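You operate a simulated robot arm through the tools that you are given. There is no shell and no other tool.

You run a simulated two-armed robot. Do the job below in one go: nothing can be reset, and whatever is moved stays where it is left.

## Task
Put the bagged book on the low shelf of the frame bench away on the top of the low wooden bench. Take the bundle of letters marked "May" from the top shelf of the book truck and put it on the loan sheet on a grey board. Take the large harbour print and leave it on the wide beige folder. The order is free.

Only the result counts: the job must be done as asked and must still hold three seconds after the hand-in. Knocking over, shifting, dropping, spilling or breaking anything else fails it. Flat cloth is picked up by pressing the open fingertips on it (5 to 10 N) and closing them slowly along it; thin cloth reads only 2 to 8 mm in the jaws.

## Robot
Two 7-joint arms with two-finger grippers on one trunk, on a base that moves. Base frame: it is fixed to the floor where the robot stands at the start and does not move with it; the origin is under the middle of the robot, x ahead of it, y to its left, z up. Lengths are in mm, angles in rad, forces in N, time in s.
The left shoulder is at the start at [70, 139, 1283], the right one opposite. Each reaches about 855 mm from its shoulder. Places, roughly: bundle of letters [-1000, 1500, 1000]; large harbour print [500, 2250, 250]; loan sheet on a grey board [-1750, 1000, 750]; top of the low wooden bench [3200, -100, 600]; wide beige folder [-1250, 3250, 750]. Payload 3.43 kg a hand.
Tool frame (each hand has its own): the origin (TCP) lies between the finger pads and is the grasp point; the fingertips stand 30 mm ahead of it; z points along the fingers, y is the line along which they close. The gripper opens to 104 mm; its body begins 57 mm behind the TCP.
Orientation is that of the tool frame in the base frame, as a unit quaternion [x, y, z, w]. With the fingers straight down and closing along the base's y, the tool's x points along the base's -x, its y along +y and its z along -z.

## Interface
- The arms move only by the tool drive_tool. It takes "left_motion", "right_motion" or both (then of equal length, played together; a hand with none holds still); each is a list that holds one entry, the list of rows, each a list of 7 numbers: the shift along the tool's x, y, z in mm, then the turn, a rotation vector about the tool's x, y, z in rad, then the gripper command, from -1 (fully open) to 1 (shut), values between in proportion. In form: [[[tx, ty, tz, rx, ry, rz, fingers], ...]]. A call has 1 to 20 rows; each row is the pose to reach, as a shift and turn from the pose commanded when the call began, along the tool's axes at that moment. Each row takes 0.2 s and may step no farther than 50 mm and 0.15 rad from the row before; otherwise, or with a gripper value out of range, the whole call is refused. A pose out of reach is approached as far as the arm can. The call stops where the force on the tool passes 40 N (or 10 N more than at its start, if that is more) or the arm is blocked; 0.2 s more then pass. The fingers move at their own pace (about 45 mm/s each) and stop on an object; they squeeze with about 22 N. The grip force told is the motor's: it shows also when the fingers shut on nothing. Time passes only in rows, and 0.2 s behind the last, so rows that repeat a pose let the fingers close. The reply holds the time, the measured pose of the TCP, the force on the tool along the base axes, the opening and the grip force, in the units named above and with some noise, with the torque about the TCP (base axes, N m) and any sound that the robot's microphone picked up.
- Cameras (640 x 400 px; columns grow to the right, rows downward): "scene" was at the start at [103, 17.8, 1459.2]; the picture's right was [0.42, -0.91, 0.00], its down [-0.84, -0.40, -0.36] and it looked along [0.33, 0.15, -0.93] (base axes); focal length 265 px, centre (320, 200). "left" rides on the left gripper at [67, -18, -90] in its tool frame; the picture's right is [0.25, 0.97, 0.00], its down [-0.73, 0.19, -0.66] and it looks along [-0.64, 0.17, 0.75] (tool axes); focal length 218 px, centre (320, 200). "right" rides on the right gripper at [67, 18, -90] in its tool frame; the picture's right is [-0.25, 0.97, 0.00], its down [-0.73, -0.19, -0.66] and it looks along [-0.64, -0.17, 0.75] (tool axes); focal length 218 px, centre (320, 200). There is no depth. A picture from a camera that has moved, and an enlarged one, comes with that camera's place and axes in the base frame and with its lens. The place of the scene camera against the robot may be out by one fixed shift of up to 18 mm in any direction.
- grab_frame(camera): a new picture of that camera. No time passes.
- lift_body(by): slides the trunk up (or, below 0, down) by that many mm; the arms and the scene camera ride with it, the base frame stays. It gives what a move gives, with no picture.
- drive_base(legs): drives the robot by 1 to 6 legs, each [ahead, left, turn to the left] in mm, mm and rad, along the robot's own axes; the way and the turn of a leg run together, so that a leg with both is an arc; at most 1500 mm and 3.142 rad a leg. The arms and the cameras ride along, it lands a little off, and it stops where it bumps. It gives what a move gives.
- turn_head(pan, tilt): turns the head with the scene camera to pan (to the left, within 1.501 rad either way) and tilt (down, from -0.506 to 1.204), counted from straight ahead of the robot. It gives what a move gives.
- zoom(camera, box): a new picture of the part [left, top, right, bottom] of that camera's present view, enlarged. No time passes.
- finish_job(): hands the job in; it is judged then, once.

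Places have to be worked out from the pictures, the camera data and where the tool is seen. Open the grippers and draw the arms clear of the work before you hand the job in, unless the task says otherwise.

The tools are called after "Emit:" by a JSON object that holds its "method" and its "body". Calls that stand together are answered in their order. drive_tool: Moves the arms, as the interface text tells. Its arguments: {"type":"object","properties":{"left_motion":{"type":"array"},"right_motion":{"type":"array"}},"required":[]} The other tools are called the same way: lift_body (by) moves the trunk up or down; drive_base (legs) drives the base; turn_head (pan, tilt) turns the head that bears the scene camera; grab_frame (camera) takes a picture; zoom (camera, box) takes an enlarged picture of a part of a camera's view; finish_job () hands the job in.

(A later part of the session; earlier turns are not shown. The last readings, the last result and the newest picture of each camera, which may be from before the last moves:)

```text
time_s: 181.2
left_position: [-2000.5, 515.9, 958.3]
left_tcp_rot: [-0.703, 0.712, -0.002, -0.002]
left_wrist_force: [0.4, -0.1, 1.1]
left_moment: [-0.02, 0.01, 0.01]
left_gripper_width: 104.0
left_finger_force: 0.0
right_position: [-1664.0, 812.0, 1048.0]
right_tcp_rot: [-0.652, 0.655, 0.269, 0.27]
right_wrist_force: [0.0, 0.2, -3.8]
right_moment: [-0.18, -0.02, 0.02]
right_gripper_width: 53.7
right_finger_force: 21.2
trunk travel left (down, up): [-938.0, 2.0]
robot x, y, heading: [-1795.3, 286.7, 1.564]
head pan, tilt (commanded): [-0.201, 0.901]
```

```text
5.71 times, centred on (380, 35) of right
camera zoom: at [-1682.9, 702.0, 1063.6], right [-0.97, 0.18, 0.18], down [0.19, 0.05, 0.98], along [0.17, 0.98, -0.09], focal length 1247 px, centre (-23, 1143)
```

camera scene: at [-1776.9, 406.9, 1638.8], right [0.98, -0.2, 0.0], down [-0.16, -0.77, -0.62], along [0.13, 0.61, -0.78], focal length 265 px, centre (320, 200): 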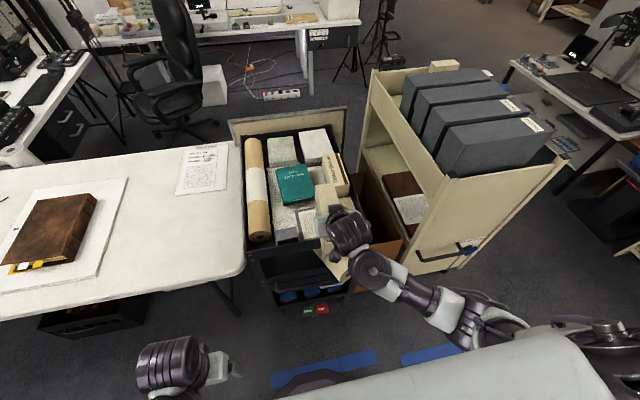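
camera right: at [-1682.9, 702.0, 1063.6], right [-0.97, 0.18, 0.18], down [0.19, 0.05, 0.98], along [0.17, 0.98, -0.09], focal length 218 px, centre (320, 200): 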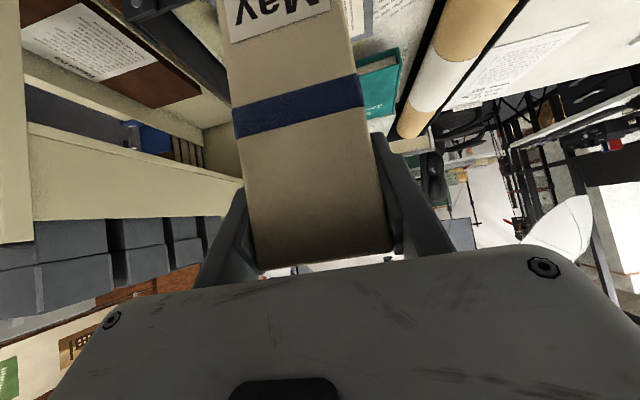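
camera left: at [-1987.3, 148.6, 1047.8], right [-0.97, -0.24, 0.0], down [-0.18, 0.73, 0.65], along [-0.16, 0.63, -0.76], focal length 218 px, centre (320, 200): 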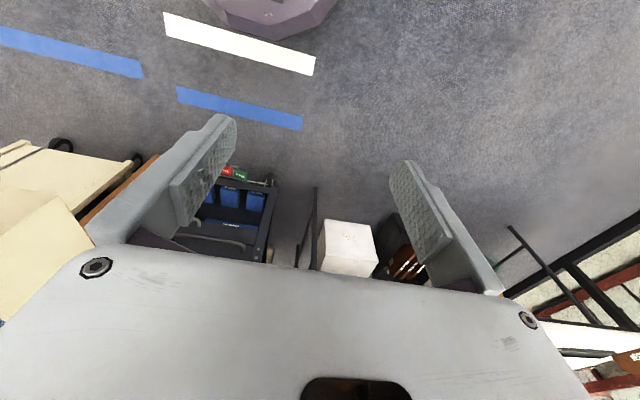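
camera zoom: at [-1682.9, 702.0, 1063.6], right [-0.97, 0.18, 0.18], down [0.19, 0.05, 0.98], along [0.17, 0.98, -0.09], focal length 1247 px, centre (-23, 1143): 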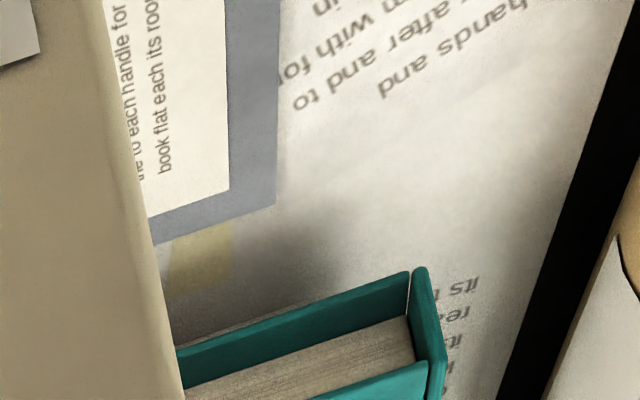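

The sheet spans x −1732…−1576, y 898…1029; the bundle's footprint (52×123) fits centred at (−1654, 963). I move the hand over it, keeping height.

Emit:
{"method": "drive_tool", "body": {"right_motion": [[[-22.5, -2.5, 22.5, 0, 0, 0, 1], [-45, -5, 45, 0, 0, 0, 1], [-67.5, -7.5, 67.5, 0, 0, 0, 1], [-90, -10, 90, 0, 0, 0, 1], [-90, -10, 90, 0, 0, 0, 1]]]}}

Emit:
{"method": "zoom", "body": {"camera": "scene", "box": [220, 110, 400, 270]}}

Emit:
{"method": "grab_frame", "body": {"camera": "right"}}

```text
time_s: 182.4
left_position: [-1999.9, 516.4, 958.4]
left_tcp_rot: [-0.702, 0.712, -0.001, -0.001]
left_wrist_force: [0.9, 0.1, 0.5]
left_moment: [-0.04, -0.01, -0.03]
left_gripper_width: 103.9
left_finger_force: 0.1
right_position: [-1655.9, 938.0, 1048.9]
right_tcp_rot: [-0.651, 0.656, 0.269, 0.272]
right_wrist_force: [-0.1, -0.6, -4.9]
right_moment: [-0.15, 0.03, 0.0]
right_gripper_width: 53.5
right_finger_force: 21.9
trunk travel left (down, up): [-938.0, 2.0]
robot x, y, heading: [-1795.1, 288.1, 1.568]
head pan, tilt (commanded): [-0.201, 0.901]
```

```text
2.50 times, centred on (310, 190) of scene
camera zoom: at [-1776.8, 405.8, 1638.9], right [0.98, -0.2, 0.0], down [-0.16, -0.77, -0.62], along [0.13, 0.61, -0.78], focal length 662 px, centre (345, 225)
```

zoom: 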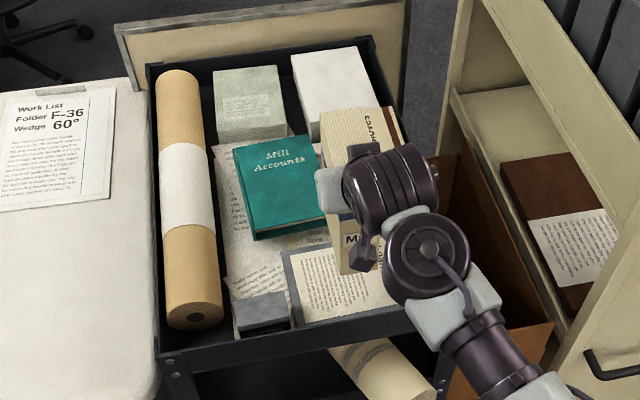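

```text
taken
camera right: at [-1673.6, 829.6, 1064.3], right [-0.97, 0.18, 0.18], down [0.19, 0.05, 0.98], along [0.17, 0.98, -0.09], focal length 218 px, centre (320, 200)
```

right: 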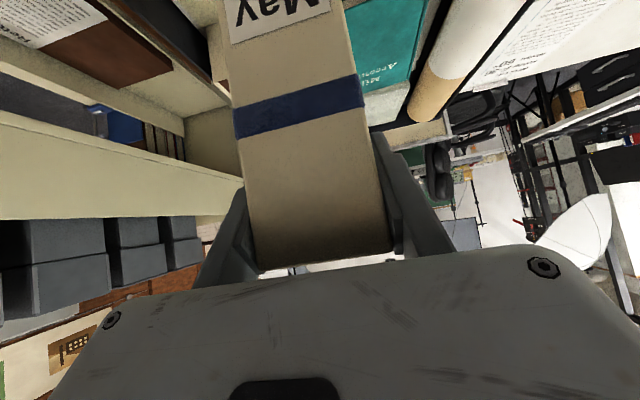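

Aligned over the sheet. I lower 85 mm in steps, bundle's base then ~10 mm above the board.

Emit:
{"method": "drive_tool", "body": {"right_motion": [[[12, -1, 13, 0, 0, 0, 1], [24, -2, 25, 0, 0, 0, 1], [36, -2, 37, 0, 0, 0, 1], [48, -2, 49, 0, 0, 0, 1], [59, -2, 61, 0, 0, 0, 1], [59, -2, 61, 0, 0, 0, 1]]]}}

Emit:
{"method": "zoom", "body": {"camera": "scene", "box": [220, 110, 400, 270]}}

```text
time_s: 183.8
left_position: [-1999.7, 516.6, 957.9]
left_tcp_rot: [-0.702, 0.712, -0.001, -0.001]
left_wrist_force: [-0.3, -0.1, 0.2]
left_moment: [0.01, 0.0, 0.03]
left_gripper_width: 104.1
left_finger_force: 0.1
right_position: [-1653.1, 940.5, 961.7]
right_tcp_rot: [-0.652, 0.655, 0.269, 0.271]
right_wrist_force: [-0.1, -0.5, -4.5]
right_moment: [-0.16, -0.01, -0.06]
right_gripper_width: 53.8
right_finger_force: 22.1
trunk travel left (down, up): [-938.0, 2.0]
robot x, y, heading: [-1792.9, 290.6, 1.567]
head pan, tilt (commanded): [-0.201, 0.901]
```

```text
2.50 times, centred on (310, 190) of scene
camera zoom: at [-1776.9, 406.1, 1638.8], right [0.98, -0.2, 0.0], down [-0.16, -0.77, -0.62], along [0.13, 0.61, -0.78], focal length 662 px, centre (345, 225)
```

zoom: 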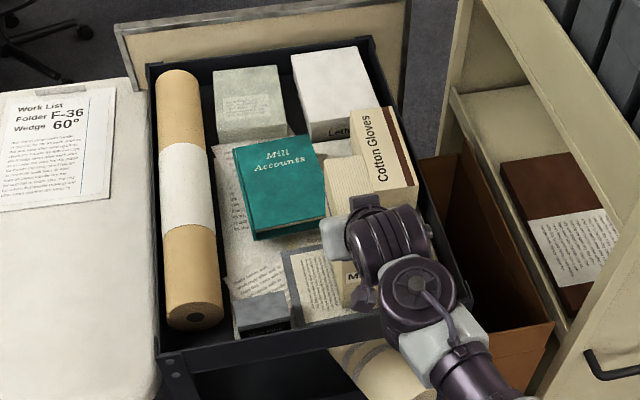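

No contact yet (961.7). I creep down.

Emit:
{"method": "drive_tool", "body": {"right_motion": [[[1.8, 0, 1.8, 0, 0, 0, 1], [3.6, 0, 3.6, 0, 0, 0, 1], [5.3, 0, 5.3, 0, 0, 0, 1], [7.1, 0, 7.1, 0, 0, 0, 1], [7.1, 0, 7.1, 0, 0, 0, 1]]]}}

Emit:
{"method": "drive_tool", "body": {"right_motion": [[[1.1, 0, 1.1, 0, 0, 0, 1], [2.1, 0, 2.1, 0, 0, 0, 1], [2.1, 0, 2.1, 0, 0, 0, 1]]]}}

```text
time_s: 185.0
left_position: [-2001.0, 516.6, 958.5]
left_tcp_rot: [-0.702, 0.712, 0.0, -0.002]
left_wrist_force: [-1.4, -0.3, 0.5]
left_moment: [-0.01, -0.01, -0.01]
left_gripper_width: 104.1
left_finger_force: 0.0
right_position: [-1651.1, 939.8, 953.4]
right_tcp_rot: [-0.651, 0.656, 0.268, 0.271]
right_wrist_force: [0.3, 0.5, -4.3]
right_moment: [-0.16, 0.01, 0.01]
right_gripper_width: 53.7
right_finger_force: 22.2
trunk travel left (down, up): [-938.0, 2.0]
robot x, y, heading: [-1794.3, 285.9, 1.572]
head pan, tilt (commanded): [-0.201, 0.901]
```

```text
time_s: 185.8
left_position: [-1999.2, 514.6, 959.1]
left_tcp_rot: [-0.702, 0.713, 0.0, -0.002]
left_wrist_force: [0.2, 0.3, -0.1]
left_moment: [-0.05, -0.03, 0.0]
left_gripper_width: 104.1
left_finger_force: 0.1
right_position: [-1652.2, 939.3, 951.7]
right_tcp_rot: [-0.651, 0.654, 0.271, 0.273]
right_wrist_force: [1.9, 0.7, 5.8]
right_moment: [0.05, -0.15, -0.03]
right_gripper_width: 53.9
right_finger_force: 21.7
trunk travel left (down, up): [-938.0, 2.0]
robot x, y, heading: [-1797.4, 284.8, 1.57]
head pan, tilt (commanded): [-0.201, 0.901]
```

Contact at z≈951.7 (+6 N). I ease off 1 mm and open the fingers partly.

Emit:
{"method": "drive_tool", "body": {"right_motion": [[[-0.8, 0, -0.8, 0, 0, 0, 1], [-0.8, 0, -0.8, 0, 0, 0, -0.1], [-0.8, 0, -0.8, 0, 0, 0, -0.25], [-0.8, 0, -0.8, 0, 0, 0, -0.4], [-0.8, 0, -0.8, 0, 0, 0, -0.45], [-0.8, 0, -0.8, 0, 0, 0, -0.45]]]}}

Emit:
{"method": "grab_frame", "body": {"camera": "right"}}

Emit:
{"method": "zoom", "body": {"camera": "scene", "box": [220, 110, 400, 270]}}

```text
time_s: 187.2
left_position: [-2000.2, 514.9, 958.7]
left_tcp_rot: [-0.702, 0.712, -0.001, -0.002]
left_wrist_force: [0.1, 0.4, -0.1]
left_moment: [0.0, -0.01, 0.0]
left_gripper_width: 104.2
left_finger_force: 0.1
right_position: [-1652.4, 940.5, 951.3]
right_tcp_rot: [-0.652, 0.655, 0.269, 0.271]
right_wrist_force: [-0.2, -0.5, -0.7]
right_moment: [0.0, -0.02, 0.02]
right_gripper_width: 75.2
right_finger_force: 0.0
trunk travel left (down, up): [-938.0, 2.0]
robot x, y, heading: [-1793.8, 290.6, 1.561]
head pan, tilt (commanded): [-0.201, 0.901]
```

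```text
taken
camera right: at [-1670.7, 830.1, 967.1], right [-0.97, 0.18, 0.18], down [0.19, 0.05, 0.98], along [0.17, 0.98, -0.09], focal length 218 px, centre (320, 200)
```

right: 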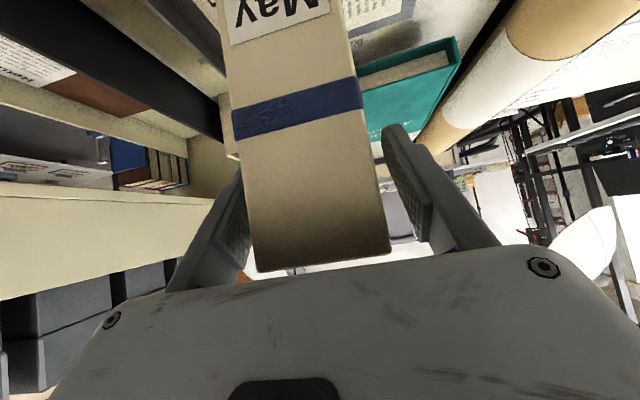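

```text
2.50 times, centred on (310, 190) of scene
camera zoom: at [-1777.0, 405.3, 1638.9], right [0.98, -0.2, 0.0], down [-0.16, -0.77, -0.62], along [0.13, 0.61, -0.78], focal length 662 px, centre (345, 225)
```

zoom: 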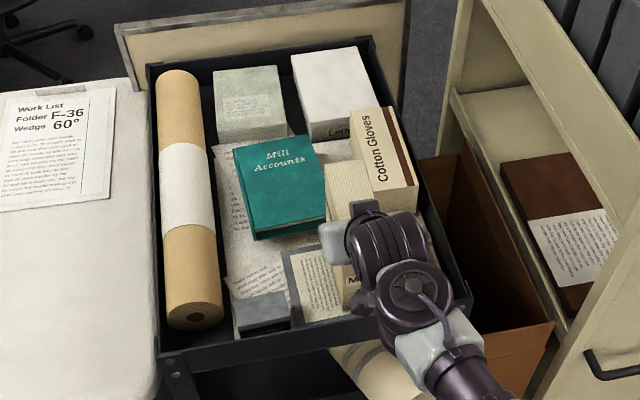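

The bundle stands by itself. I withdraw the hand straight back 150 mm.

Emit:
{"method": "drive_tool", "body": {"right_motion": [[[10, 0, -10, 0, 0, 0, -0.45], [28, 0, -28, 0, 0, 0, -0.45], [53, 0, -53, 0, 0, 0, -0.45], [80, 0, -80, 0, 0, 0, -0.45], [106, 0, -106, 0, 0, 0, -0.45], [106, 0, -106, 0, 0, 0, -0.45]]]}}

Emit:
{"method": "zoom", "body": {"camera": "scene", "box": [220, 110, 400, 270]}}

Emit:
{"method": "grab_frame", "body": {"camera": "right"}}

```text
time_s: 188.6
left_position: [-2000.5, 516.3, 958.4]
left_tcp_rot: [-0.702, 0.712, -0.001, -0.001]
left_wrist_force: [0.2, -0.3, 0.0]
left_moment: [-0.01, -0.01, -0.02]
left_gripper_width: 104.1
left_finger_force: 0.0
right_position: [-1653.7, 789.4, 950.8]
right_tcp_rot: [-0.651, 0.656, 0.269, 0.272]
right_wrist_force: [0.6, 0.4, 0.4]
right_moment: [0.02, -0.02, 0.0]
right_gripper_width: 75.4
right_finger_force: 0.0
trunk travel left (down, up): [-938.0, 2.0]
robot x, y, heading: [-1793.4, 283.2, 1.564]
head pan, tilt (commanded): [-0.201, 0.901]
```

```text
2.50 times, centred on (310, 190) of scene
camera zoom: at [-1777.1, 406.5, 1638.8], right [0.98, -0.2, 0.0], down [-0.16, -0.77, -0.62], along [0.13, 0.61, -0.78], focal length 662 px, centre (345, 225)
```

zoom: 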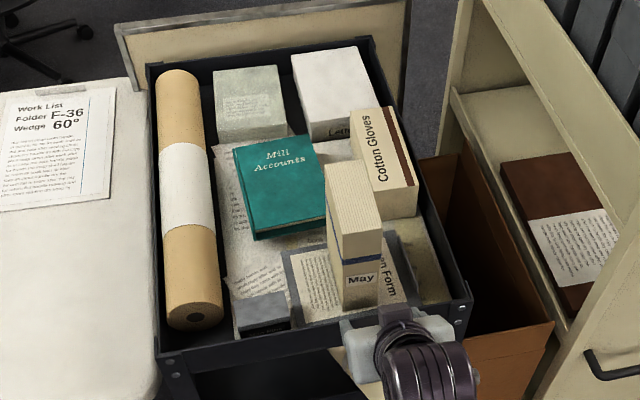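

```text
taken
camera right: at [-1671.6, 679.1, 966.9], right [-0.97, 0.18, 0.18], down [0.19, 0.05, 0.98], along [0.17, 0.98, -0.09], focal length 218 px, centre (320, 200)
```

right: 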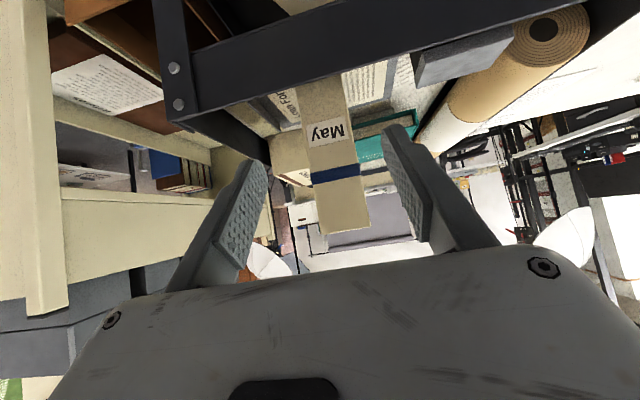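

May stands upright on the loan form. I back away, then drive to the aisle toward the prints.

Emit:
{"method": "drive_base", "body": {"legs": [[-300, 0, 0], [0, -1420, 0]]}}

Emit:
{"method": "drive_tool", "body": {"right_motion": [[[25, 0, -20, 0, 0, 0, -1], [55, 0, -30, 0, 0.131, 0, -1], [85, 0, -40, 0, 0.262, 0, -1], [115, 0, -50, 0, 0.393, 0, -1], [140, 0, -55, 0, 0.524, 0, -1], [165, 0, -60, 0, 0.655, 0, -1], [185, 0, -65, 0, 0.785, 0, -1], [185, 0, -65, 0, 0.785, 0, -1]]]}}

Emit:
{"method": "turn_head", "body": {"pan": -0.5, "tilt": 0.5}}

Emit:
{"method": "grab_frame", "body": {"camera": "scene"}}

```text
time_s: 197.2
left_position: [-607.3, 227.5, 957.5]
left_tcp_rot: [0.714, -0.7, 0.001, 0.002]
left_wrist_force: [-0.4, -0.1, 0.5]
left_moment: [-0.02, 0.0, -0.03]
left_gripper_width: 104.0
left_finger_force: 0.0
right_position: [-270.2, 511.7, 951.1]
right_tcp_rot: [0.663, -0.644, -0.274, -0.266]
right_wrist_force: [-0.1, -0.4, -0.3]
right_moment: [0.01, -0.01, 0.04]
right_gripper_width: 75.1
right_finger_force: 0.0
trunk travel left (down, up): [-938.0, 2.0]
robot x, y, heading: [-390.9, 8.2, 1.6]
head pan, tilt (commanded): [-0.201, 0.901]
```

```text
time_s: 199.0
left_position: [-606.1, 226.7, 958.2]
left_tcp_rot: [0.714, -0.7, 0.001, 0.001]
left_wrist_force: [-0.7, -0.7, -0.1]
left_moment: [0.04, -0.02, -0.04]
left_gripper_width: 104.0
left_finger_force: 0.1
right_position: [-263.0, 336.6, 866.8]
right_tcp_rot: [0.718, -0.697, 0.001, 0.002]
right_wrist_force: [0.3, 0.2, 0.0]
right_moment: [-0.05, -0.02, 0.01]
right_gripper_width: 103.9
right_finger_force: 0.1
trunk travel left (down, up): [-938.0, 2.0]
robot x, y, heading: [-391.9, 4.7, 1.598]
head pan, tilt (commanded): [-0.201, 0.901]
```

```text
time_s: 199.9
left_position: [-607.2, 226.7, 959.1]
left_tcp_rot: [0.714, -0.701, 0.0, 0.002]
left_wrist_force: [0.0, -0.2, -0.4]
left_moment: [0.03, -0.01, 0.0]
left_gripper_width: 103.9
left_finger_force: 0.0
right_position: [-263.4, 336.4, 867.1]
right_tcp_rot: [0.718, -0.696, 0.001, 0.001]
right_wrist_force: [0.5, -0.1, -0.6]
right_moment: [-0.02, 0.0, -0.01]
right_gripper_width: 104.2
right_finger_force: 0.0
trunk travel left (down, up): [-938.0, 2.0]
robot x, y, heading: [-393.3, 7.7, 1.603]
head pan, tilt (commanded): [-0.499, 0.499]
```

```text
taken
camera scene: at [-352.0, 131.4, 1672.7], right [0.89, -0.45, 0.0], down [-0.22, -0.43, -0.88], along [0.4, 0.78, -0.48], focal length 265 px, centre (320, 200)
```

scene: 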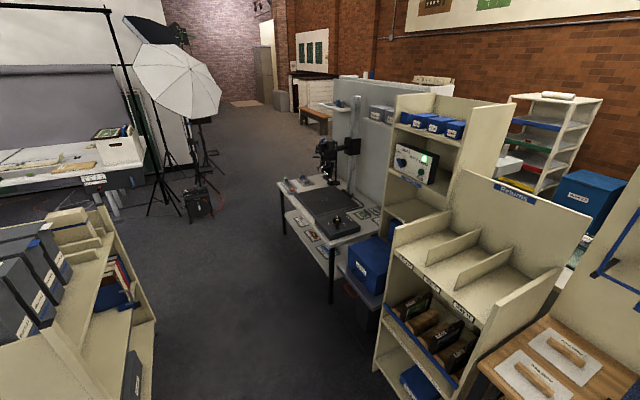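

The scanning table with the prints on its low shelf is ahead on the right. I straighten the heading and drive up the aisle, then turn right to face it.

Emit:
{"method": "drive_base", "body": {"legs": [[0, 0, -0.03], [1450, 0, 0], [470, 0, 0], [0, 0, -1.571]]}}

Emit:
{"method": "turn_head", "body": {"pan": 0.0, "tilt": 0.7}}

Emit:
{"method": "grab_frame", "body": {"camera": "scene"}}

```text
time_s: 213.6
left_position: [-207.9, 2125.6, 957.3]
left_tcp_rot: [-0.007, 1.0, 0.0, -0.002]
left_wrist_force: [0.2, 0.2, 0.4]
left_moment: [-0.01, -0.01, 0.03]
left_gripper_width: 104.2
left_finger_force: 0.1
right_position: [-98.0, 1781.6, 866.3]
right_tcp_rot: [-0.013, 1.0, 0.0, -0.001]
right_wrist_force: [0.3, 0.8, -0.2]
right_moment: [0.01, -0.02, 0.01]
right_gripper_width: 103.9
right_finger_force: 0.1
trunk travel left (down, up): [-938.0, 2.0]
robot x, y, heading: [-427.3, 1913.2, 0.029]
head pan, tilt (commanded): [-0.499, 0.499]
```

```text
time_s: 214.6
left_position: [-207.0, 2125.3, 957.3]
left_tcp_rot: [-0.008, 1.0, 0.0, -0.002]
left_wrist_force: [0.1, 0.9, -1.0]
left_moment: [0.02, 0.0, 0.02]
left_gripper_width: 104.3
left_finger_force: 0.0
right_position: [-99.4, 1781.3, 867.4]
right_tcp_rot: [-0.014, 1.0, 0.0, -0.001]
right_wrist_force: [0.1, 0.8, -0.4]
right_moment: [0.0, 0.0, 0.0]
right_gripper_width: 103.9
right_finger_force: 0.1
trunk travel left (down, up): [-938.0, 2.0]
robot x, y, heading: [-428.9, 1908.9, 0.028]
head pan, tilt (commanded): [0.0, 0.7]
```

```text
taken
camera scene: at [-292.0, 1910.1, 1655.1], right [0.03, -1.0, 0.0], down [-0.64, -0.02, -0.77], along [0.76, 0.02, -0.64], focal length 265 px, centre (320, 200)
```

scene: 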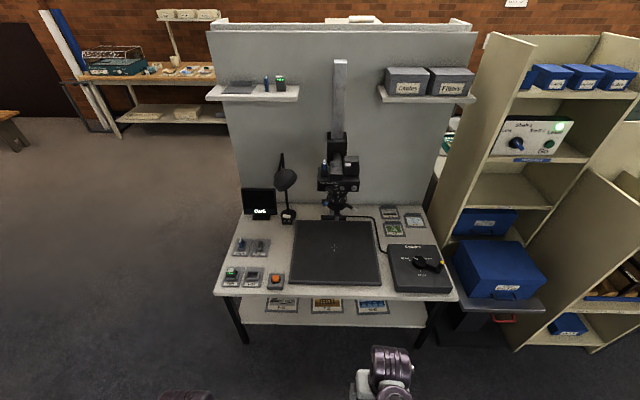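

The three prints lie on the low shelf. I lower the trunk 500 mm for a proper look at them.

Emit:
{"method": "lift_body", "body": {"by": -500}}

Emit:
{"method": "turn_head", "body": {"pan": 0.0, "tilt": 0.6}}

Emit:
{"method": "grab_frame", "body": {"camera": "scene"}}

Emit:
{"method": "zoom", "body": {"camera": "scene", "box": [200, 180, 450, 330]}}

```text
refused: -500 is not a number from -400 to 400
```

```text
time_s: 215.2
left_position: [-206.6, 2125.5, 958.0]
left_tcp_rot: [-0.009, 1.0, 0.001, -0.002]
left_wrist_force: [0.8, 0.2, -0.3]
left_moment: [0.0, -0.02, 0.01]
left_gripper_width: 103.9
left_finger_force: 0.1
right_position: [-98.1, 1781.2, 866.6]
right_tcp_rot: [-0.013, 1.0, 0.0, -0.001]
right_wrist_force: [-0.7, 0.6, -0.7]
right_moment: [0.02, -0.02, 0.0]
right_gripper_width: 103.9
right_finger_force: 0.0
trunk travel left (down, up): [-938.0, 2.0]
robot x, y, heading: [-430.0, 1912.8, 0.022]
head pan, tilt (commanded): [0.0, 0.6]
```

```text
taken
camera scene: at [-288.6, 1910.3, 1663.7], right [0.03, -1.0, 0.0], down [-0.57, -0.01, -0.82], along [0.82, 0.02, -0.57], focal length 265 px, centre (320, 200)
```

scene: 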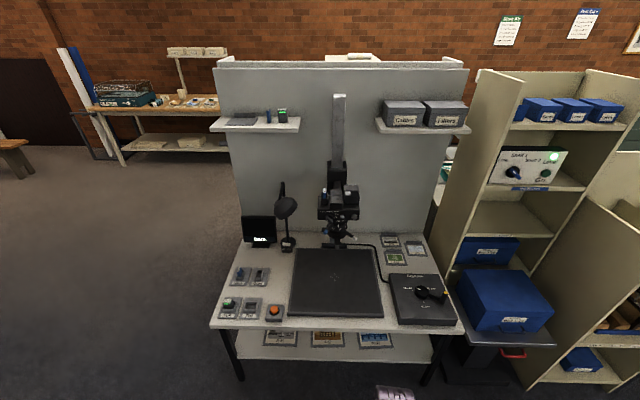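

```text
2.56 times, centred on (325, 255) of scene
camera zoom: at [-288.6, 1910.3, 1663.7], right [0.03, -1.0, 0.0], down [-0.57, -0.01, -0.82], along [0.82, 0.02, -0.57], focal length 678 px, centre (307, 59)
```

zoom: 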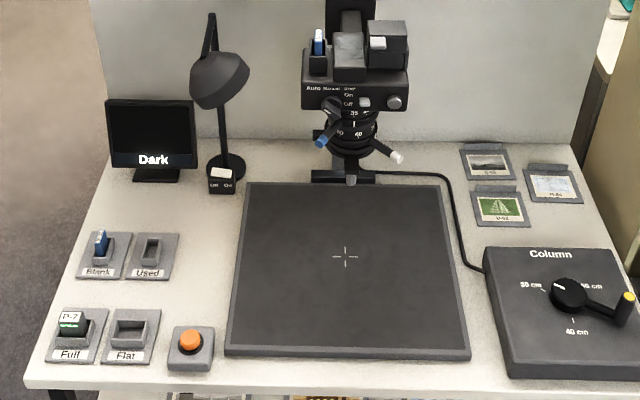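

The lift limit is 400 mm per call; small prints also lie on the table top (those are the small ones). I lower in two steps and look at the low shelf.

Emit:
{"method": "lift_body", "body": {"by": -400}}

Emit:
{"method": "lift_body", "body": {"by": -100}}

Emit:
{"method": "turn_head", "body": {"pan": 0.0, "tilt": 0.7}}

Emit:
{"method": "grab_frame", "body": {"camera": "scene"}}

Emit:
{"method": "zoom", "body": {"camera": "scene", "box": [220, 130, 450, 300]}}

```text
time_s: 219.1
left_position: [-206.5, 2125.2, 557.8]
left_tcp_rot: [-0.008, 1.0, 0.001, -0.002]
left_wrist_force: [-0.1, -0.8, 0.2]
left_moment: [0.02, 0.02, -0.01]
left_gripper_width: 104.2
left_finger_force: 0.1
right_position: [-98.2, 1781.9, 466.6]
right_tcp_rot: [-0.013, 1.0, 0.0, -0.001]
right_wrist_force: [-0.2, -0.1, -0.4]
right_moment: [-0.01, 0.01, 0.01]
right_gripper_width: 104.0
right_finger_force: 0.1
trunk travel left (down, up): [-538.0, 402.0]
robot x, y, heading: [-429.4, 1912.5, 0.028]
head pan, tilt (commanded): [0.0, 0.6]
```

```text
time_s: 220.4
left_position: [-207.7, 2125.5, 458.4]
left_tcp_rot: [-0.008, 1.0, 0.0, -0.002]
left_wrist_force: [-0.7, 0.3, -0.5]
left_moment: [-0.01, -0.01, 0.01]
left_gripper_width: 104.1
left_finger_force: 0.0
right_position: [-99.6, 1780.6, 367.2]
right_tcp_rot: [-0.013, 1.0, 0.0, -0.001]
right_wrist_force: [0.7, 1.0, -0.6]
right_moment: [-0.02, 0.0, 0.01]
right_gripper_width: 103.9
right_finger_force: 0.1
trunk travel left (down, up): [-438.0, 502.0]
robot x, y, heading: [-427.4, 1915.7, 0.025]
head pan, tilt (commanded): [0.0, 0.6]
```

```text
time_s: 221.1
left_position: [-207.1, 2126.0, 457.4]
left_tcp_rot: [-0.007, 1.0, 0.001, -0.002]
left_wrist_force: [-0.7, 0.1, 0.5]
left_moment: [0.0, -0.01, 0.0]
left_gripper_width: 103.7
left_finger_force: 0.0
right_position: [-100.5, 1780.9, 366.1]
right_tcp_rot: [-0.013, 1.0, 0.0, -0.001]
right_wrist_force: [0.9, 0.1, -1.7]
right_moment: [0.0, 0.0, -0.03]
right_gripper_width: 104.1
right_finger_force: 0.1
trunk travel left (down, up): [-438.0, 502.0]
robot x, y, heading: [-428.6, 1909.6, 0.027]
head pan, tilt (commanded): [0.0, 0.7]
```

```text
taken
camera scene: at [-292.0, 1910.2, 1155.1], right [0.03, -1.0, 0.0], down [-0.64, -0.02, -0.77], along [0.76, 0.02, -0.64], focal length 265 px, centre (320, 200)
```

scene: 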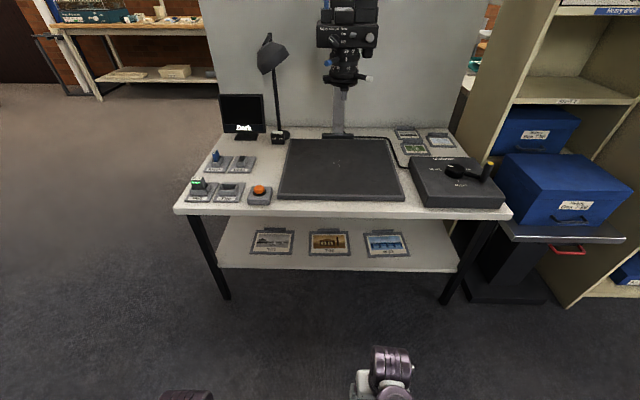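

```text
2.35 times, centred on (335, 215) of scene
camera zoom: at [-292.0, 1910.2, 1155.1], right [0.03, -1.0, 0.0], down [-0.64, -0.02, -0.77], along [0.76, 0.02, -0.64], focal length 623 px, centre (285, 165)
```

zoom: 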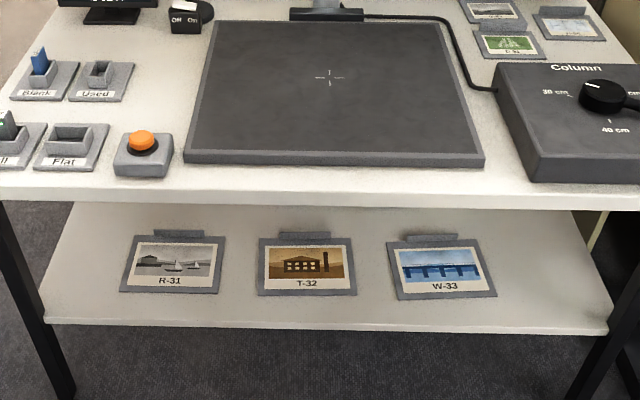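

R-31 (grey scene with sailboats and shed) is the large harbour print, leftmost on the low shelf. I zoom in tightly to see its board and tab.

Emit:
{"method": "zoom", "body": {"camera": "scene", "box": [240, 205, 310, 260]}}

Emit:
{"method": "grab_frame", "body": {"camera": "left"}}

Emit:
{"method": "zoom", "body": {"camera": "scene", "box": [380, 120, 470, 165]}}

```text
7.27 times, centred on (275, 232) of scene
camera zoom: at [-292.0, 1910.2, 1155.1], right [0.03, -1.0, 0.0], down [-0.64, -0.02, -0.77], along [0.76, 0.02, -0.64], focal length 1925 px, centre (647, -36)
```

zoom: 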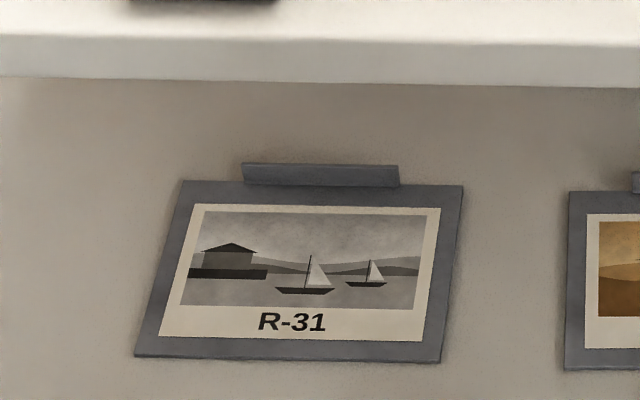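

```text
taken
camera left: at [-275.3, 2106.8, 547.9], right [-0.27, 0.96, 0.0], down [0.73, 0.2, 0.65], along [0.63, 0.18, -0.76], focal length 218 px, centre (320, 200)
```

left: 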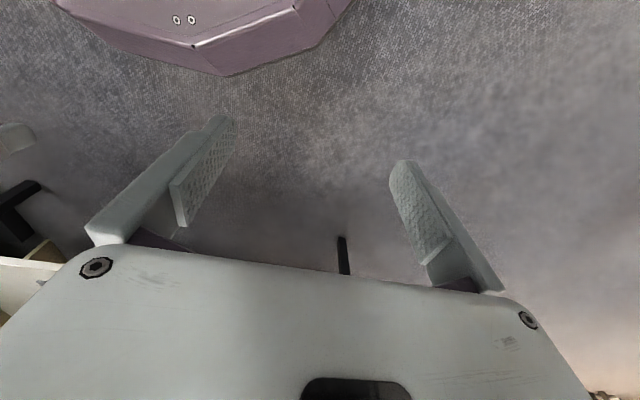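

```text
7.11 times, centred on (425, 142) of scene
camera zoom: at [-292.0, 1910.2, 1155.1], right [0.03, -1.0, 0.0], down [-0.64, -0.02, -0.77], along [0.76, 0.02, -0.64], focal length 1882 px, centre (-427, 609)
```

zoom: 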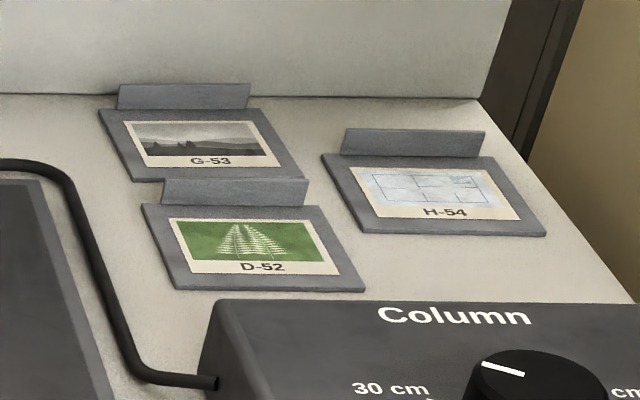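

R-31's board is about 139×176 mm at x 399–537, y 2047–2225 with an upright fin along its far edge (x≈537, y 2089–2187). The fin has to be pinched across x, so the best access is from the table's left end (facing −y). I look at the floor space there.

Emit:
{"method": "turn_head", "body": {"pan": 0.7, "tilt": 0.5}}

Emit:
{"method": "grab_frame", "body": {"camera": "scene"}}

Emit:
{"method": "turn_head", "body": {"pan": 1.45, "tilt": 0.5}}

Emit:
{"method": "grab_frame", "body": {"camera": "scene"}}

```text
time_s: 222.1
left_position: [-206.0, 2125.6, 456.8]
left_tcp_rot: [-0.008, 1.0, 0.001, -0.002]
left_wrist_force: [0.4, 0.2, -0.4]
left_moment: [-0.01, -0.02, 0.0]
left_gripper_width: 104.1
left_finger_force: 0.0
right_position: [-99.3, 1782.0, 367.2]
right_tcp_rot: [-0.013, 1.0, 0.0, -0.001]
right_wrist_force: [-0.2, -0.2, 0.5]
right_moment: [0.01, 0.02, 0.01]
right_gripper_width: 104.0
right_finger_force: 0.0
trunk travel left (down, up): [-438.0, 502.0]
robot x, y, heading: [-430.6, 1913.0, 0.024]
head pan, tilt (commanded): [0.7, 0.499]
```

```text
taken
camera scene: at [-308.8, 1968.3, 1172.8], right [0.66, -0.75, 0.0], down [-0.36, -0.32, -0.88], along [0.66, 0.58, -0.48], focal length 265 px, centre (320, 200)
```

scene: 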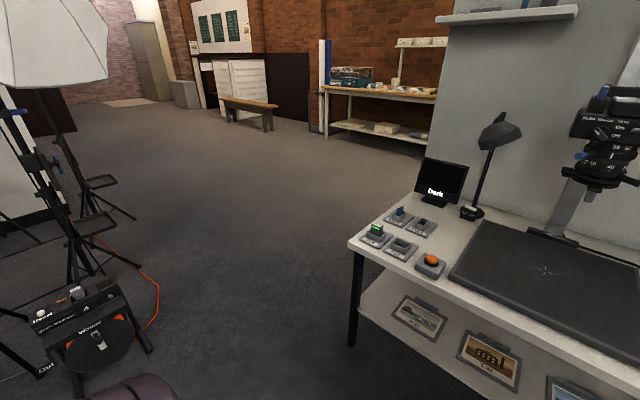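

```text
time_s: 223.2
left_position: [-207.4, 2125.7, 458.9]
left_tcp_rot: [-0.008, 1.0, 0.0, -0.002]
left_wrist_force: [-0.4, -0.4, -0.1]
left_moment: [0.01, 0.01, 0.01]
left_gripper_width: 104.4
left_finger_force: 0.1
right_position: [-98.9, 1780.7, 366.2]
right_tcp_rot: [-0.013, 1.0, 0.0, 0.0]
right_wrist_force: [-0.7, 1.1, 0.1]
right_moment: [0.01, -0.01, -0.01]
right_gripper_width: 104.0
right_finger_force: 0.0
trunk travel left (down, up): [-438.0, 502.0]
robot x, y, heading: [-430.4, 1912.5, 0.023]
head pan, tilt (commanded): [1.45, 0.499]
```

```text
taken
camera scene: at [-368.3, 1998.6, 1172.8], right [1.0, -0.09, 0.0], down [-0.05, -0.48, -0.88], along [0.08, 0.87, -0.48], focal length 265 px, centre (320, 200)
```

scene: 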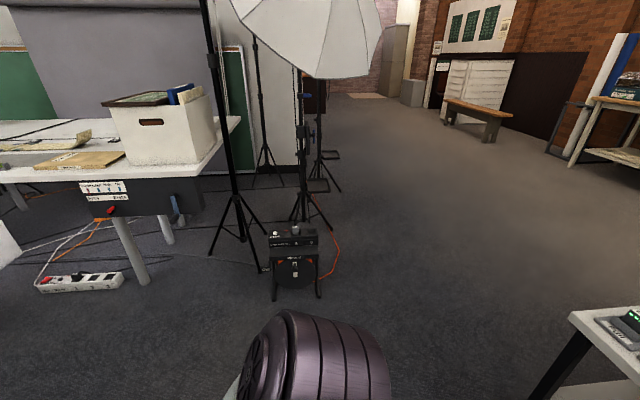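

The battery pack of the flash stand occupies x −525…−278, y≥3010 with the umbrella above it, so I keep clear. I raise the trunk so the hands pass above the table, turn to face −y and back up past the table's corner.

Emit:
{"method": "lift_body", "body": {"by": 400}}

Emit:
{"method": "drive_base", "body": {"legs": [[0, 0, -1.598]]}}

Emit:
{"method": "drive_base", "body": {"legs": [[-640, 310, 0]]}}

Emit:
{"method": "turn_head", "body": {"pan": 0.5, "tilt": 0.8}}

Emit:
{"method": "grab_frame", "body": {"camera": "scene"}}

```text
time_s: 227.1
left_position: [-208.0, 2125.4, 857.9]
left_tcp_rot: [-0.007, 1.0, 0.001, -0.002]
left_wrist_force: [-0.2, 0.4, 0.0]
left_moment: [-0.01, 0.04, -0.03]
left_gripper_width: 104.1
left_finger_force: 0.1
right_position: [-99.5, 1781.4, 765.5]
right_tcp_rot: [-0.013, 1.0, 0.0, -0.001]
right_wrist_force: [0.2, -0.6, -0.4]
right_moment: [0.01, 0.01, -0.04]
right_gripper_width: 104.0
right_finger_force: 0.0
trunk travel left (down, up): [-838.0, 102.0]
robot x, y, heading: [-425.9, 1913.3, 0.028]
head pan, tilt (commanded): [1.45, 0.499]
```

```text
time_s: 231.4
left_position: [-224.2, 1683.9, 858.7]
left_tcp_rot: [0.713, 0.701, 0.001, 0.0]
left_wrist_force: [0.0, -0.5, 0.9]
left_moment: [-0.01, 0.03, 0.01]
left_gripper_width: 104.1
left_finger_force: 0.0
right_position: [-570.6, 1586.1, 766.5]
right_tcp_rot: [0.708, 0.706, 0.001, 0.0]
right_wrist_force: [-0.1, 0.4, -0.9]
right_moment: [0.0, 0.02, 0.01]
right_gripper_width: 103.9
right_finger_force: 0.1
trunk travel left (down, up): [-838.0, 102.0]
robot x, y, heading: [-428.8, 1914.0, -1.574]
head pan, tilt (commanded): [1.45, 0.499]
```

```text
time_s: 235.3
left_position: [80.6, 2335.7, 858.7]
left_tcp_rot: [0.711, 0.703, 0.002, 0.0]
left_wrist_force: [0.2, 0.6, 0.3]
left_moment: [-0.01, -0.02, 0.01]
left_gripper_width: 103.9
left_finger_force: 0.1
right_position: [-267.1, 2236.5, 765.7]
right_tcp_rot: [0.707, 0.707, 0.0, 0.0]
right_wrist_force: [0.0, -0.2, 0.4]
right_moment: [0.03, -0.02, 0.01]
right_gripper_width: 103.9
right_finger_force: 0.0
trunk travel left (down, up): [-838.0, 102.0]
robot x, y, heading: [-126.7, 2563.6, -1.572]
head pan, tilt (commanded): [1.45, 0.499]
```

```text
time_s: 236.5
left_position: [81.3, 2336.2, 856.5]
left_tcp_rot: [0.711, 0.703, 0.002, -0.001]
left_wrist_force: [0.4, -0.5, 0.2]
left_moment: [0.01, -0.02, 0.0]
left_gripper_width: 103.8
left_finger_force: 0.1
right_position: [-265.8, 2237.8, 766.5]
right_tcp_rot: [0.707, 0.707, 0.0, -0.001]
right_wrist_force: [0.9, 0.1, -0.8]
right_moment: [0.02, -0.01, 0.02]
right_gripper_width: 103.9
right_finger_force: 0.1
trunk travel left (down, up): [-838.0, 102.0]
robot x, y, heading: [-126.9, 2561.5, -1.571]
head pan, tilt (commanded): [0.499, 0.799]
```

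```text
taken
camera scene: at [-85.2, 2436.6, 1546.9], right [-0.88, -0.48, 0.0], down [-0.34, 0.63, -0.7], along [0.33, -0.61, -0.72], focal length 265 px, centre (320, 200)
```

scene: 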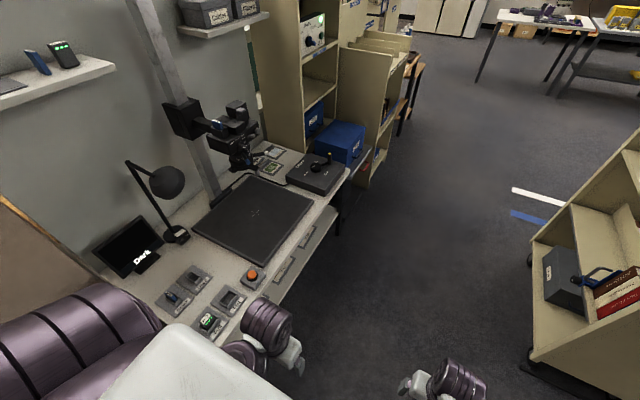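

I continue diagonally to stand off the table's left end.

Emit:
{"method": "drive_base", "body": {"legs": [[-250, 520, 0]]}}

Emit:
{"method": "turn_head", "body": {"pan": 0.0, "tilt": 0.9}}

Emit:
{"method": "grab_frame", "body": {"camera": "scene"}}

```text
time_s: 239.8
left_position: [602.5, 2588.4, 858.3]
left_tcp_rot: [0.71, 0.704, 0.002, -0.001]
left_wrist_force: [-0.2, -0.3, -0.1]
left_moment: [0.03, 0.01, 0.02]
left_gripper_width: 104.2
left_finger_force: 0.0
right_position: [255.6, 2489.0, 766.4]
right_tcp_rot: [0.707, 0.708, 0.0, -0.001]
right_wrist_force: [-0.9, -0.5, -0.1]
right_moment: [0.01, 0.0, -0.05]
right_gripper_width: 103.6
right_finger_force: 0.1
trunk travel left (down, up): [-838.0, 102.0]
robot x, y, heading: [398.0, 2815.7, -1.573]
head pan, tilt (commanded): [0.499, 0.799]
```

```text
time_s: 240.7
left_position: [602.6, 2588.7, 857.5]
left_tcp_rot: [0.71, 0.704, 0.002, 0.0]
left_wrist_force: [0.4, -0.2, 0.6]
left_moment: [-0.04, -0.02, -0.01]
left_gripper_width: 104.1
left_finger_force: 0.1
right_position: [255.6, 2488.6, 766.3]
right_tcp_rot: [0.706, 0.708, 0.001, 0.0]
right_wrist_force: [0.1, 0.1, -0.3]
right_moment: [-0.02, -0.01, 0.01]
right_gripper_width: 103.8
right_finger_force: 0.1
trunk travel left (down, up): [-838.0, 102.0]
robot x, y, heading: [393.1, 2816.8, -1.568]
head pan, tilt (commanded): [0.0, 0.901]
```

```text
taken
camera scene: at [397.6, 2683.4, 1538.9], right [-1.0, 0.0, 0.0], down [0.0, 0.78, -0.62], along [0.0, -0.62, -0.78], focal length 265 px, centre (320, 200)
```

scene: 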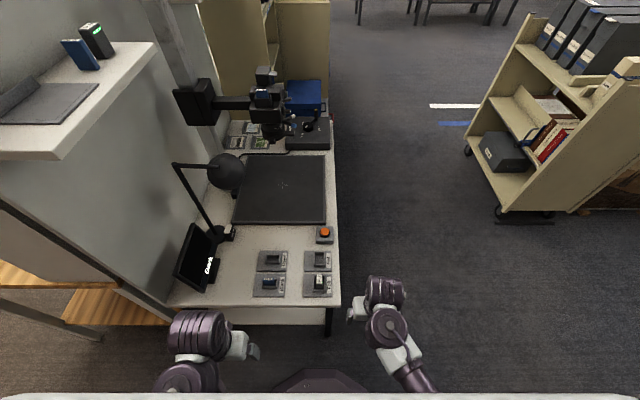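

I'm off the table's left end. Table top is about z≈585 (underside ≈555), shelf ≈260, fin ≈(545, 2089–2188). I back off 140 mm so the tilted hand can be lowered clear of the table, then tilt the left hand 45° in front.

Emit:
{"method": "drive_base", "body": {"legs": [[-140, 0, 0]]}}

Emit:
{"method": "drive_tool", "body": {"left_motion": [[[-30, -8, -20, 0, -0.1, 0, -1], [-65, -16, -40, 0, -0.2, 0, -1], [-100, -24, -60, 0, -0.3, 0, -1], [-135, -32, -80, 0, -0.4, 0, -1], [-170, -40, -100, 0, -0.5, 0, -1], [-205, -48, -120, 0, -0.6, 0, -1], [-240, -56, -140, 0, -0.7, 0, -1], [-270, -62, -160, 0, -0.785, 0, -1], [-270, -62, -160, 0, -0.785, 0, -1]]]}}

Emit:
{"method": "grab_frame", "body": {"camera": "scene"}}

```text
time_s: 242.1
left_position: [602.9, 2727.1, 858.5]
left_tcp_rot: [0.711, 0.703, 0.002, -0.002]
left_wrist_force: [0.4, 0.3, 0.1]
left_moment: [0.06, -0.03, -0.03]
left_gripper_width: 104.0
left_finger_force: 0.1
right_position: [254.6, 2627.1, 766.0]
right_tcp_rot: [0.708, 0.707, 0.001, -0.001]
right_wrist_force: [-0.1, -0.6, -0.4]
right_moment: [-0.01, 0.02, 0.0]
right_gripper_width: 103.9
right_finger_force: 0.0
trunk travel left (down, up): [-838.0, 102.0]
robot x, y, heading: [391.4, 2953.3, -1.57]
head pan, tilt (commanded): [0.0, 0.901]
```

```text
time_s: 244.1
left_position: [536.7, 2457.2, 1018.7]
left_tcp_rot: [0.657, 0.65, -0.271, 0.27]
left_wrist_force: [-0.4, 0.1, -0.3]
left_moment: [0.02, 0.0, 0.02]
left_gripper_width: 104.1
left_finger_force: 0.0
right_position: [254.6, 2628.4, 767.0]
right_tcp_rot: [0.707, 0.707, 0.0, 0.0]
right_wrist_force: [-0.1, -0.1, -0.1]
right_moment: [0.0, 0.02, -0.01]
right_gripper_width: 103.9
right_finger_force: 0.1
trunk travel left (down, up): [-838.0, 102.0]
robot x, y, heading: [393.9, 2959.2, -1.567]
head pan, tilt (commanded): [0.0, 0.901]
```

```text
taken
camera scene: at [397.3, 2824.0, 1539.0], right [-1.0, 0.0, 0.0], down [0.0, 0.78, -0.62], along [0.0, -0.62, -0.78], focal length 265 px, centre (320, 200)
```

scene: 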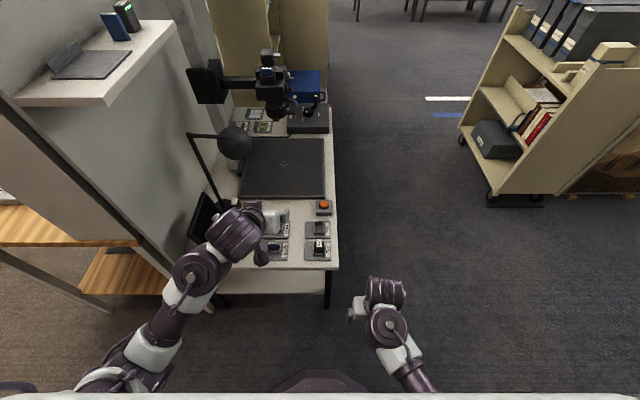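

The left hand is tilted with fingers closing across x. Before lowering, I move the right hand up and outward so it stays clear of floor and table.

Emit:
{"method": "drive_tool", "body": {"right_motion": [[[0, -20, -28, 0, 0, 0, -1], [0, -45, -56, 0, 0, 0, -1], [0, -70, -84, 0, 0, 0, -1], [0, -100, -110, 0, 0, 0, -1], [0, -100, -110, 0, 0, 0, -1]]]}}

Emit:
{"method": "lift_body", "body": {"by": -400}}

Emit:
{"method": "grab_frame", "body": {"camera": "left"}}

Emit:
{"method": "grab_frame", "body": {"camera": "scene"}}

```text
time_s: 245.3
left_position: [536.8, 2458.5, 1019.6]
left_tcp_rot: [0.657, 0.651, -0.27, 0.268]
left_wrist_force: [0.4, -0.8, 0.3]
left_moment: [0.02, -0.02, 0.01]
left_gripper_width: 104.1
left_finger_force: 0.1
right_position: [154.3, 2630.3, 877.3]
right_tcp_rot: [0.707, 0.707, 0.0, 0.0]
right_wrist_force: [-0.3, 0.5, -0.5]
right_moment: [0.02, -0.01, 0.0]
right_gripper_width: 104.0
right_finger_force: 0.0
trunk travel left (down, up): [-838.0, 102.0]
robot x, y, heading: [399.6, 2954.9, -1.575]
head pan, tilt (commanded): [0.0, 0.901]
```

```text
time_s: 249.1
left_position: [537.7, 2457.1, 619.4]
left_tcp_rot: [0.657, 0.65, -0.271, 0.268]
left_wrist_force: [0.4, 0.1, -0.5]
left_moment: [0.0, 0.02, -0.02]
left_gripper_width: 104.1
left_finger_force: 0.2
right_position: [154.0, 2628.6, 477.6]
right_tcp_rot: [0.707, 0.707, 0.001, 0.0]
right_wrist_force: [-0.1, -0.9, 0.7]
right_moment: [0.01, 0.02, 0.0]
right_gripper_width: 103.9
right_finger_force: 0.0
trunk travel left (down, up): [-438.0, 502.0]
robot x, y, heading: [396.7, 2954.6, -1.571]
head pan, tilt (commanded): [0.0, 0.901]
```

```text
taken
camera left: at [519.5, 2568.9, 635.6], right [0.97, 0.17, -0.18], down [0.19, -0.06, 0.98], along [0.16, -0.98, -0.09], focal length 218 px, centre (320, 200)
```

left: 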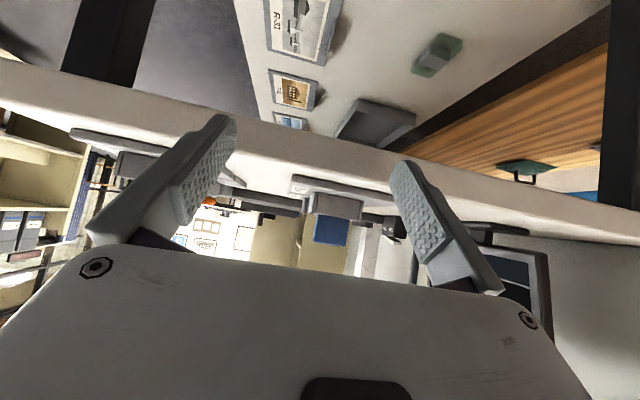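

```text
taken
camera scene: at [397.4, 2823.3, 1138.9], right [-1.0, 0.0, 0.0], down [0.0, 0.78, -0.62], along [0.0, -0.62, -0.78], focal length 265 px, centre (320, 200)
```

scene: 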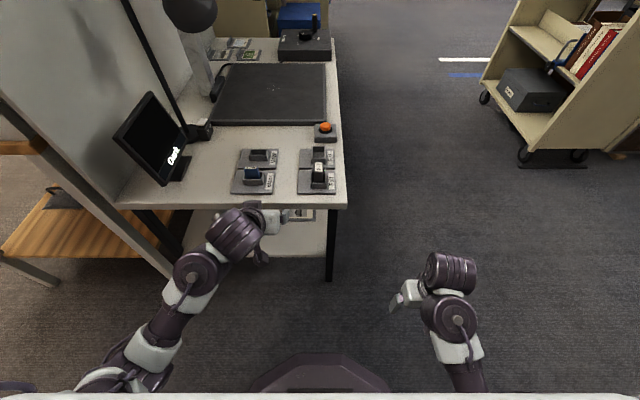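

The wrist view already shows R‑31 with its tab on the +x side. I lower the trunk another 270 mm and look under the table.

Emit:
{"method": "lift_body", "body": {"by": -270}}

Emit:
{"method": "grab_frame", "body": {"camera": "left"}}

Emit:
{"method": "grab_frame", "body": {"camera": "scene"}}

```text
time_s: 251.8
left_position: [537.6, 2457.5, 348.9]
left_tcp_rot: [0.657, 0.651, -0.27, 0.268]
left_wrist_force: [0.1, -0.2, 0.2]
left_moment: [0.04, -0.01, -0.02]
left_gripper_width: 104.0
left_finger_force: 0.0
right_position: [153.8, 2628.0, 208.2]
right_tcp_rot: [0.707, 0.707, 0.001, 0.0]
right_wrist_force: [-0.3, -0.9, 0.3]
right_moment: [-0.02, -0.01, 0.01]
right_gripper_width: 103.9
right_finger_force: 0.1
trunk travel left (down, up): [-168.0, 772.0]
robot x, y, heading: [394.2, 2955.3, -1.574]
head pan, tilt (commanded): [0.0, 0.901]
```

```text
taken
camera left: at [519.5, 2568.9, 365.6], right [0.97, 0.17, -0.18], down [0.19, -0.06, 0.98], along [0.16, -0.98, -0.09], focal length 218 px, centre (320, 200)
```

left: 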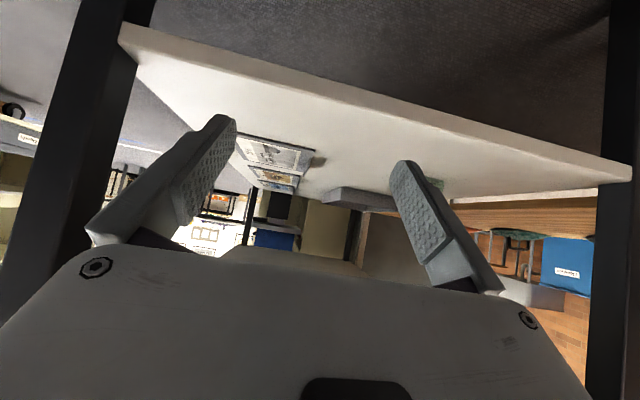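

```text
taken
camera scene: at [397.4, 2823.3, 868.9], right [-1.0, 0.0, 0.0], down [0.0, 0.78, -0.62], along [0.0, -0.62, -0.78], focal length 265 px, centre (320, 200)
```

scene: 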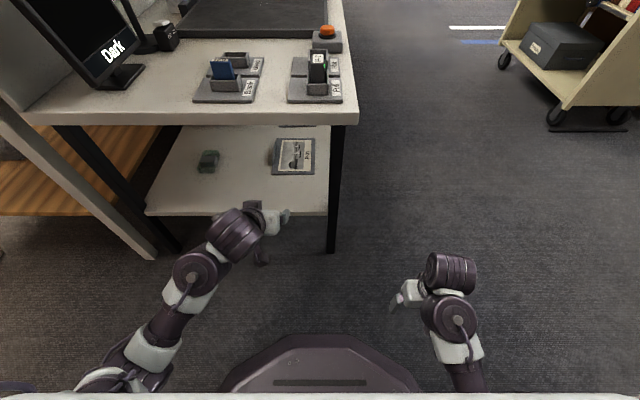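

I can see the print and its fin from both cameras. I zoom in on both for triangulation.

Emit:
{"method": "zoom", "body": {"camera": "left", "box": [210, 110, 350, 220]}}

Emit:
{"method": "zoom", "body": {"camera": "scene", "box": [180, 100, 360, 230]}}

```text
3.64 times, centred on (280, 165) of left
camera zoom: at [519.5, 2568.9, 365.6], right [0.97, 0.17, -0.18], down [0.19, -0.06, 0.98], along [0.16, -0.98, -0.09], focal length 794 px, centre (466, 327)
```

zoom: 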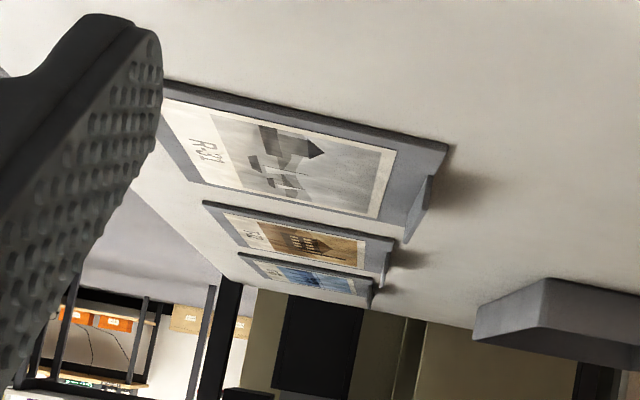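

```text
3.08 times, centred on (270, 165) of scene
camera zoom: at [397.4, 2823.3, 868.9], right [-1.0, 0.0, 0.0], down [0.0, 0.78, -0.62], along [0.0, -0.62, -0.78], focal length 814 px, centre (474, 308)
```

zoom: 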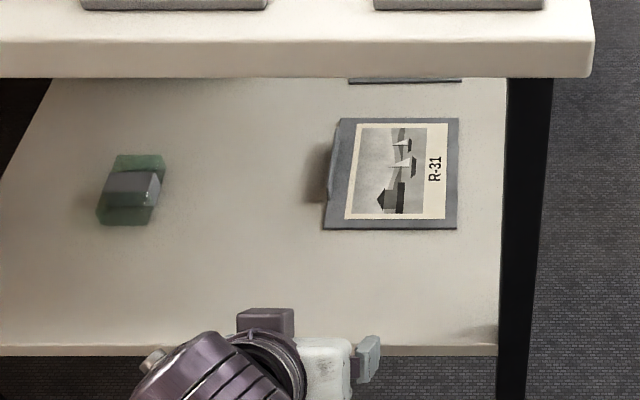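

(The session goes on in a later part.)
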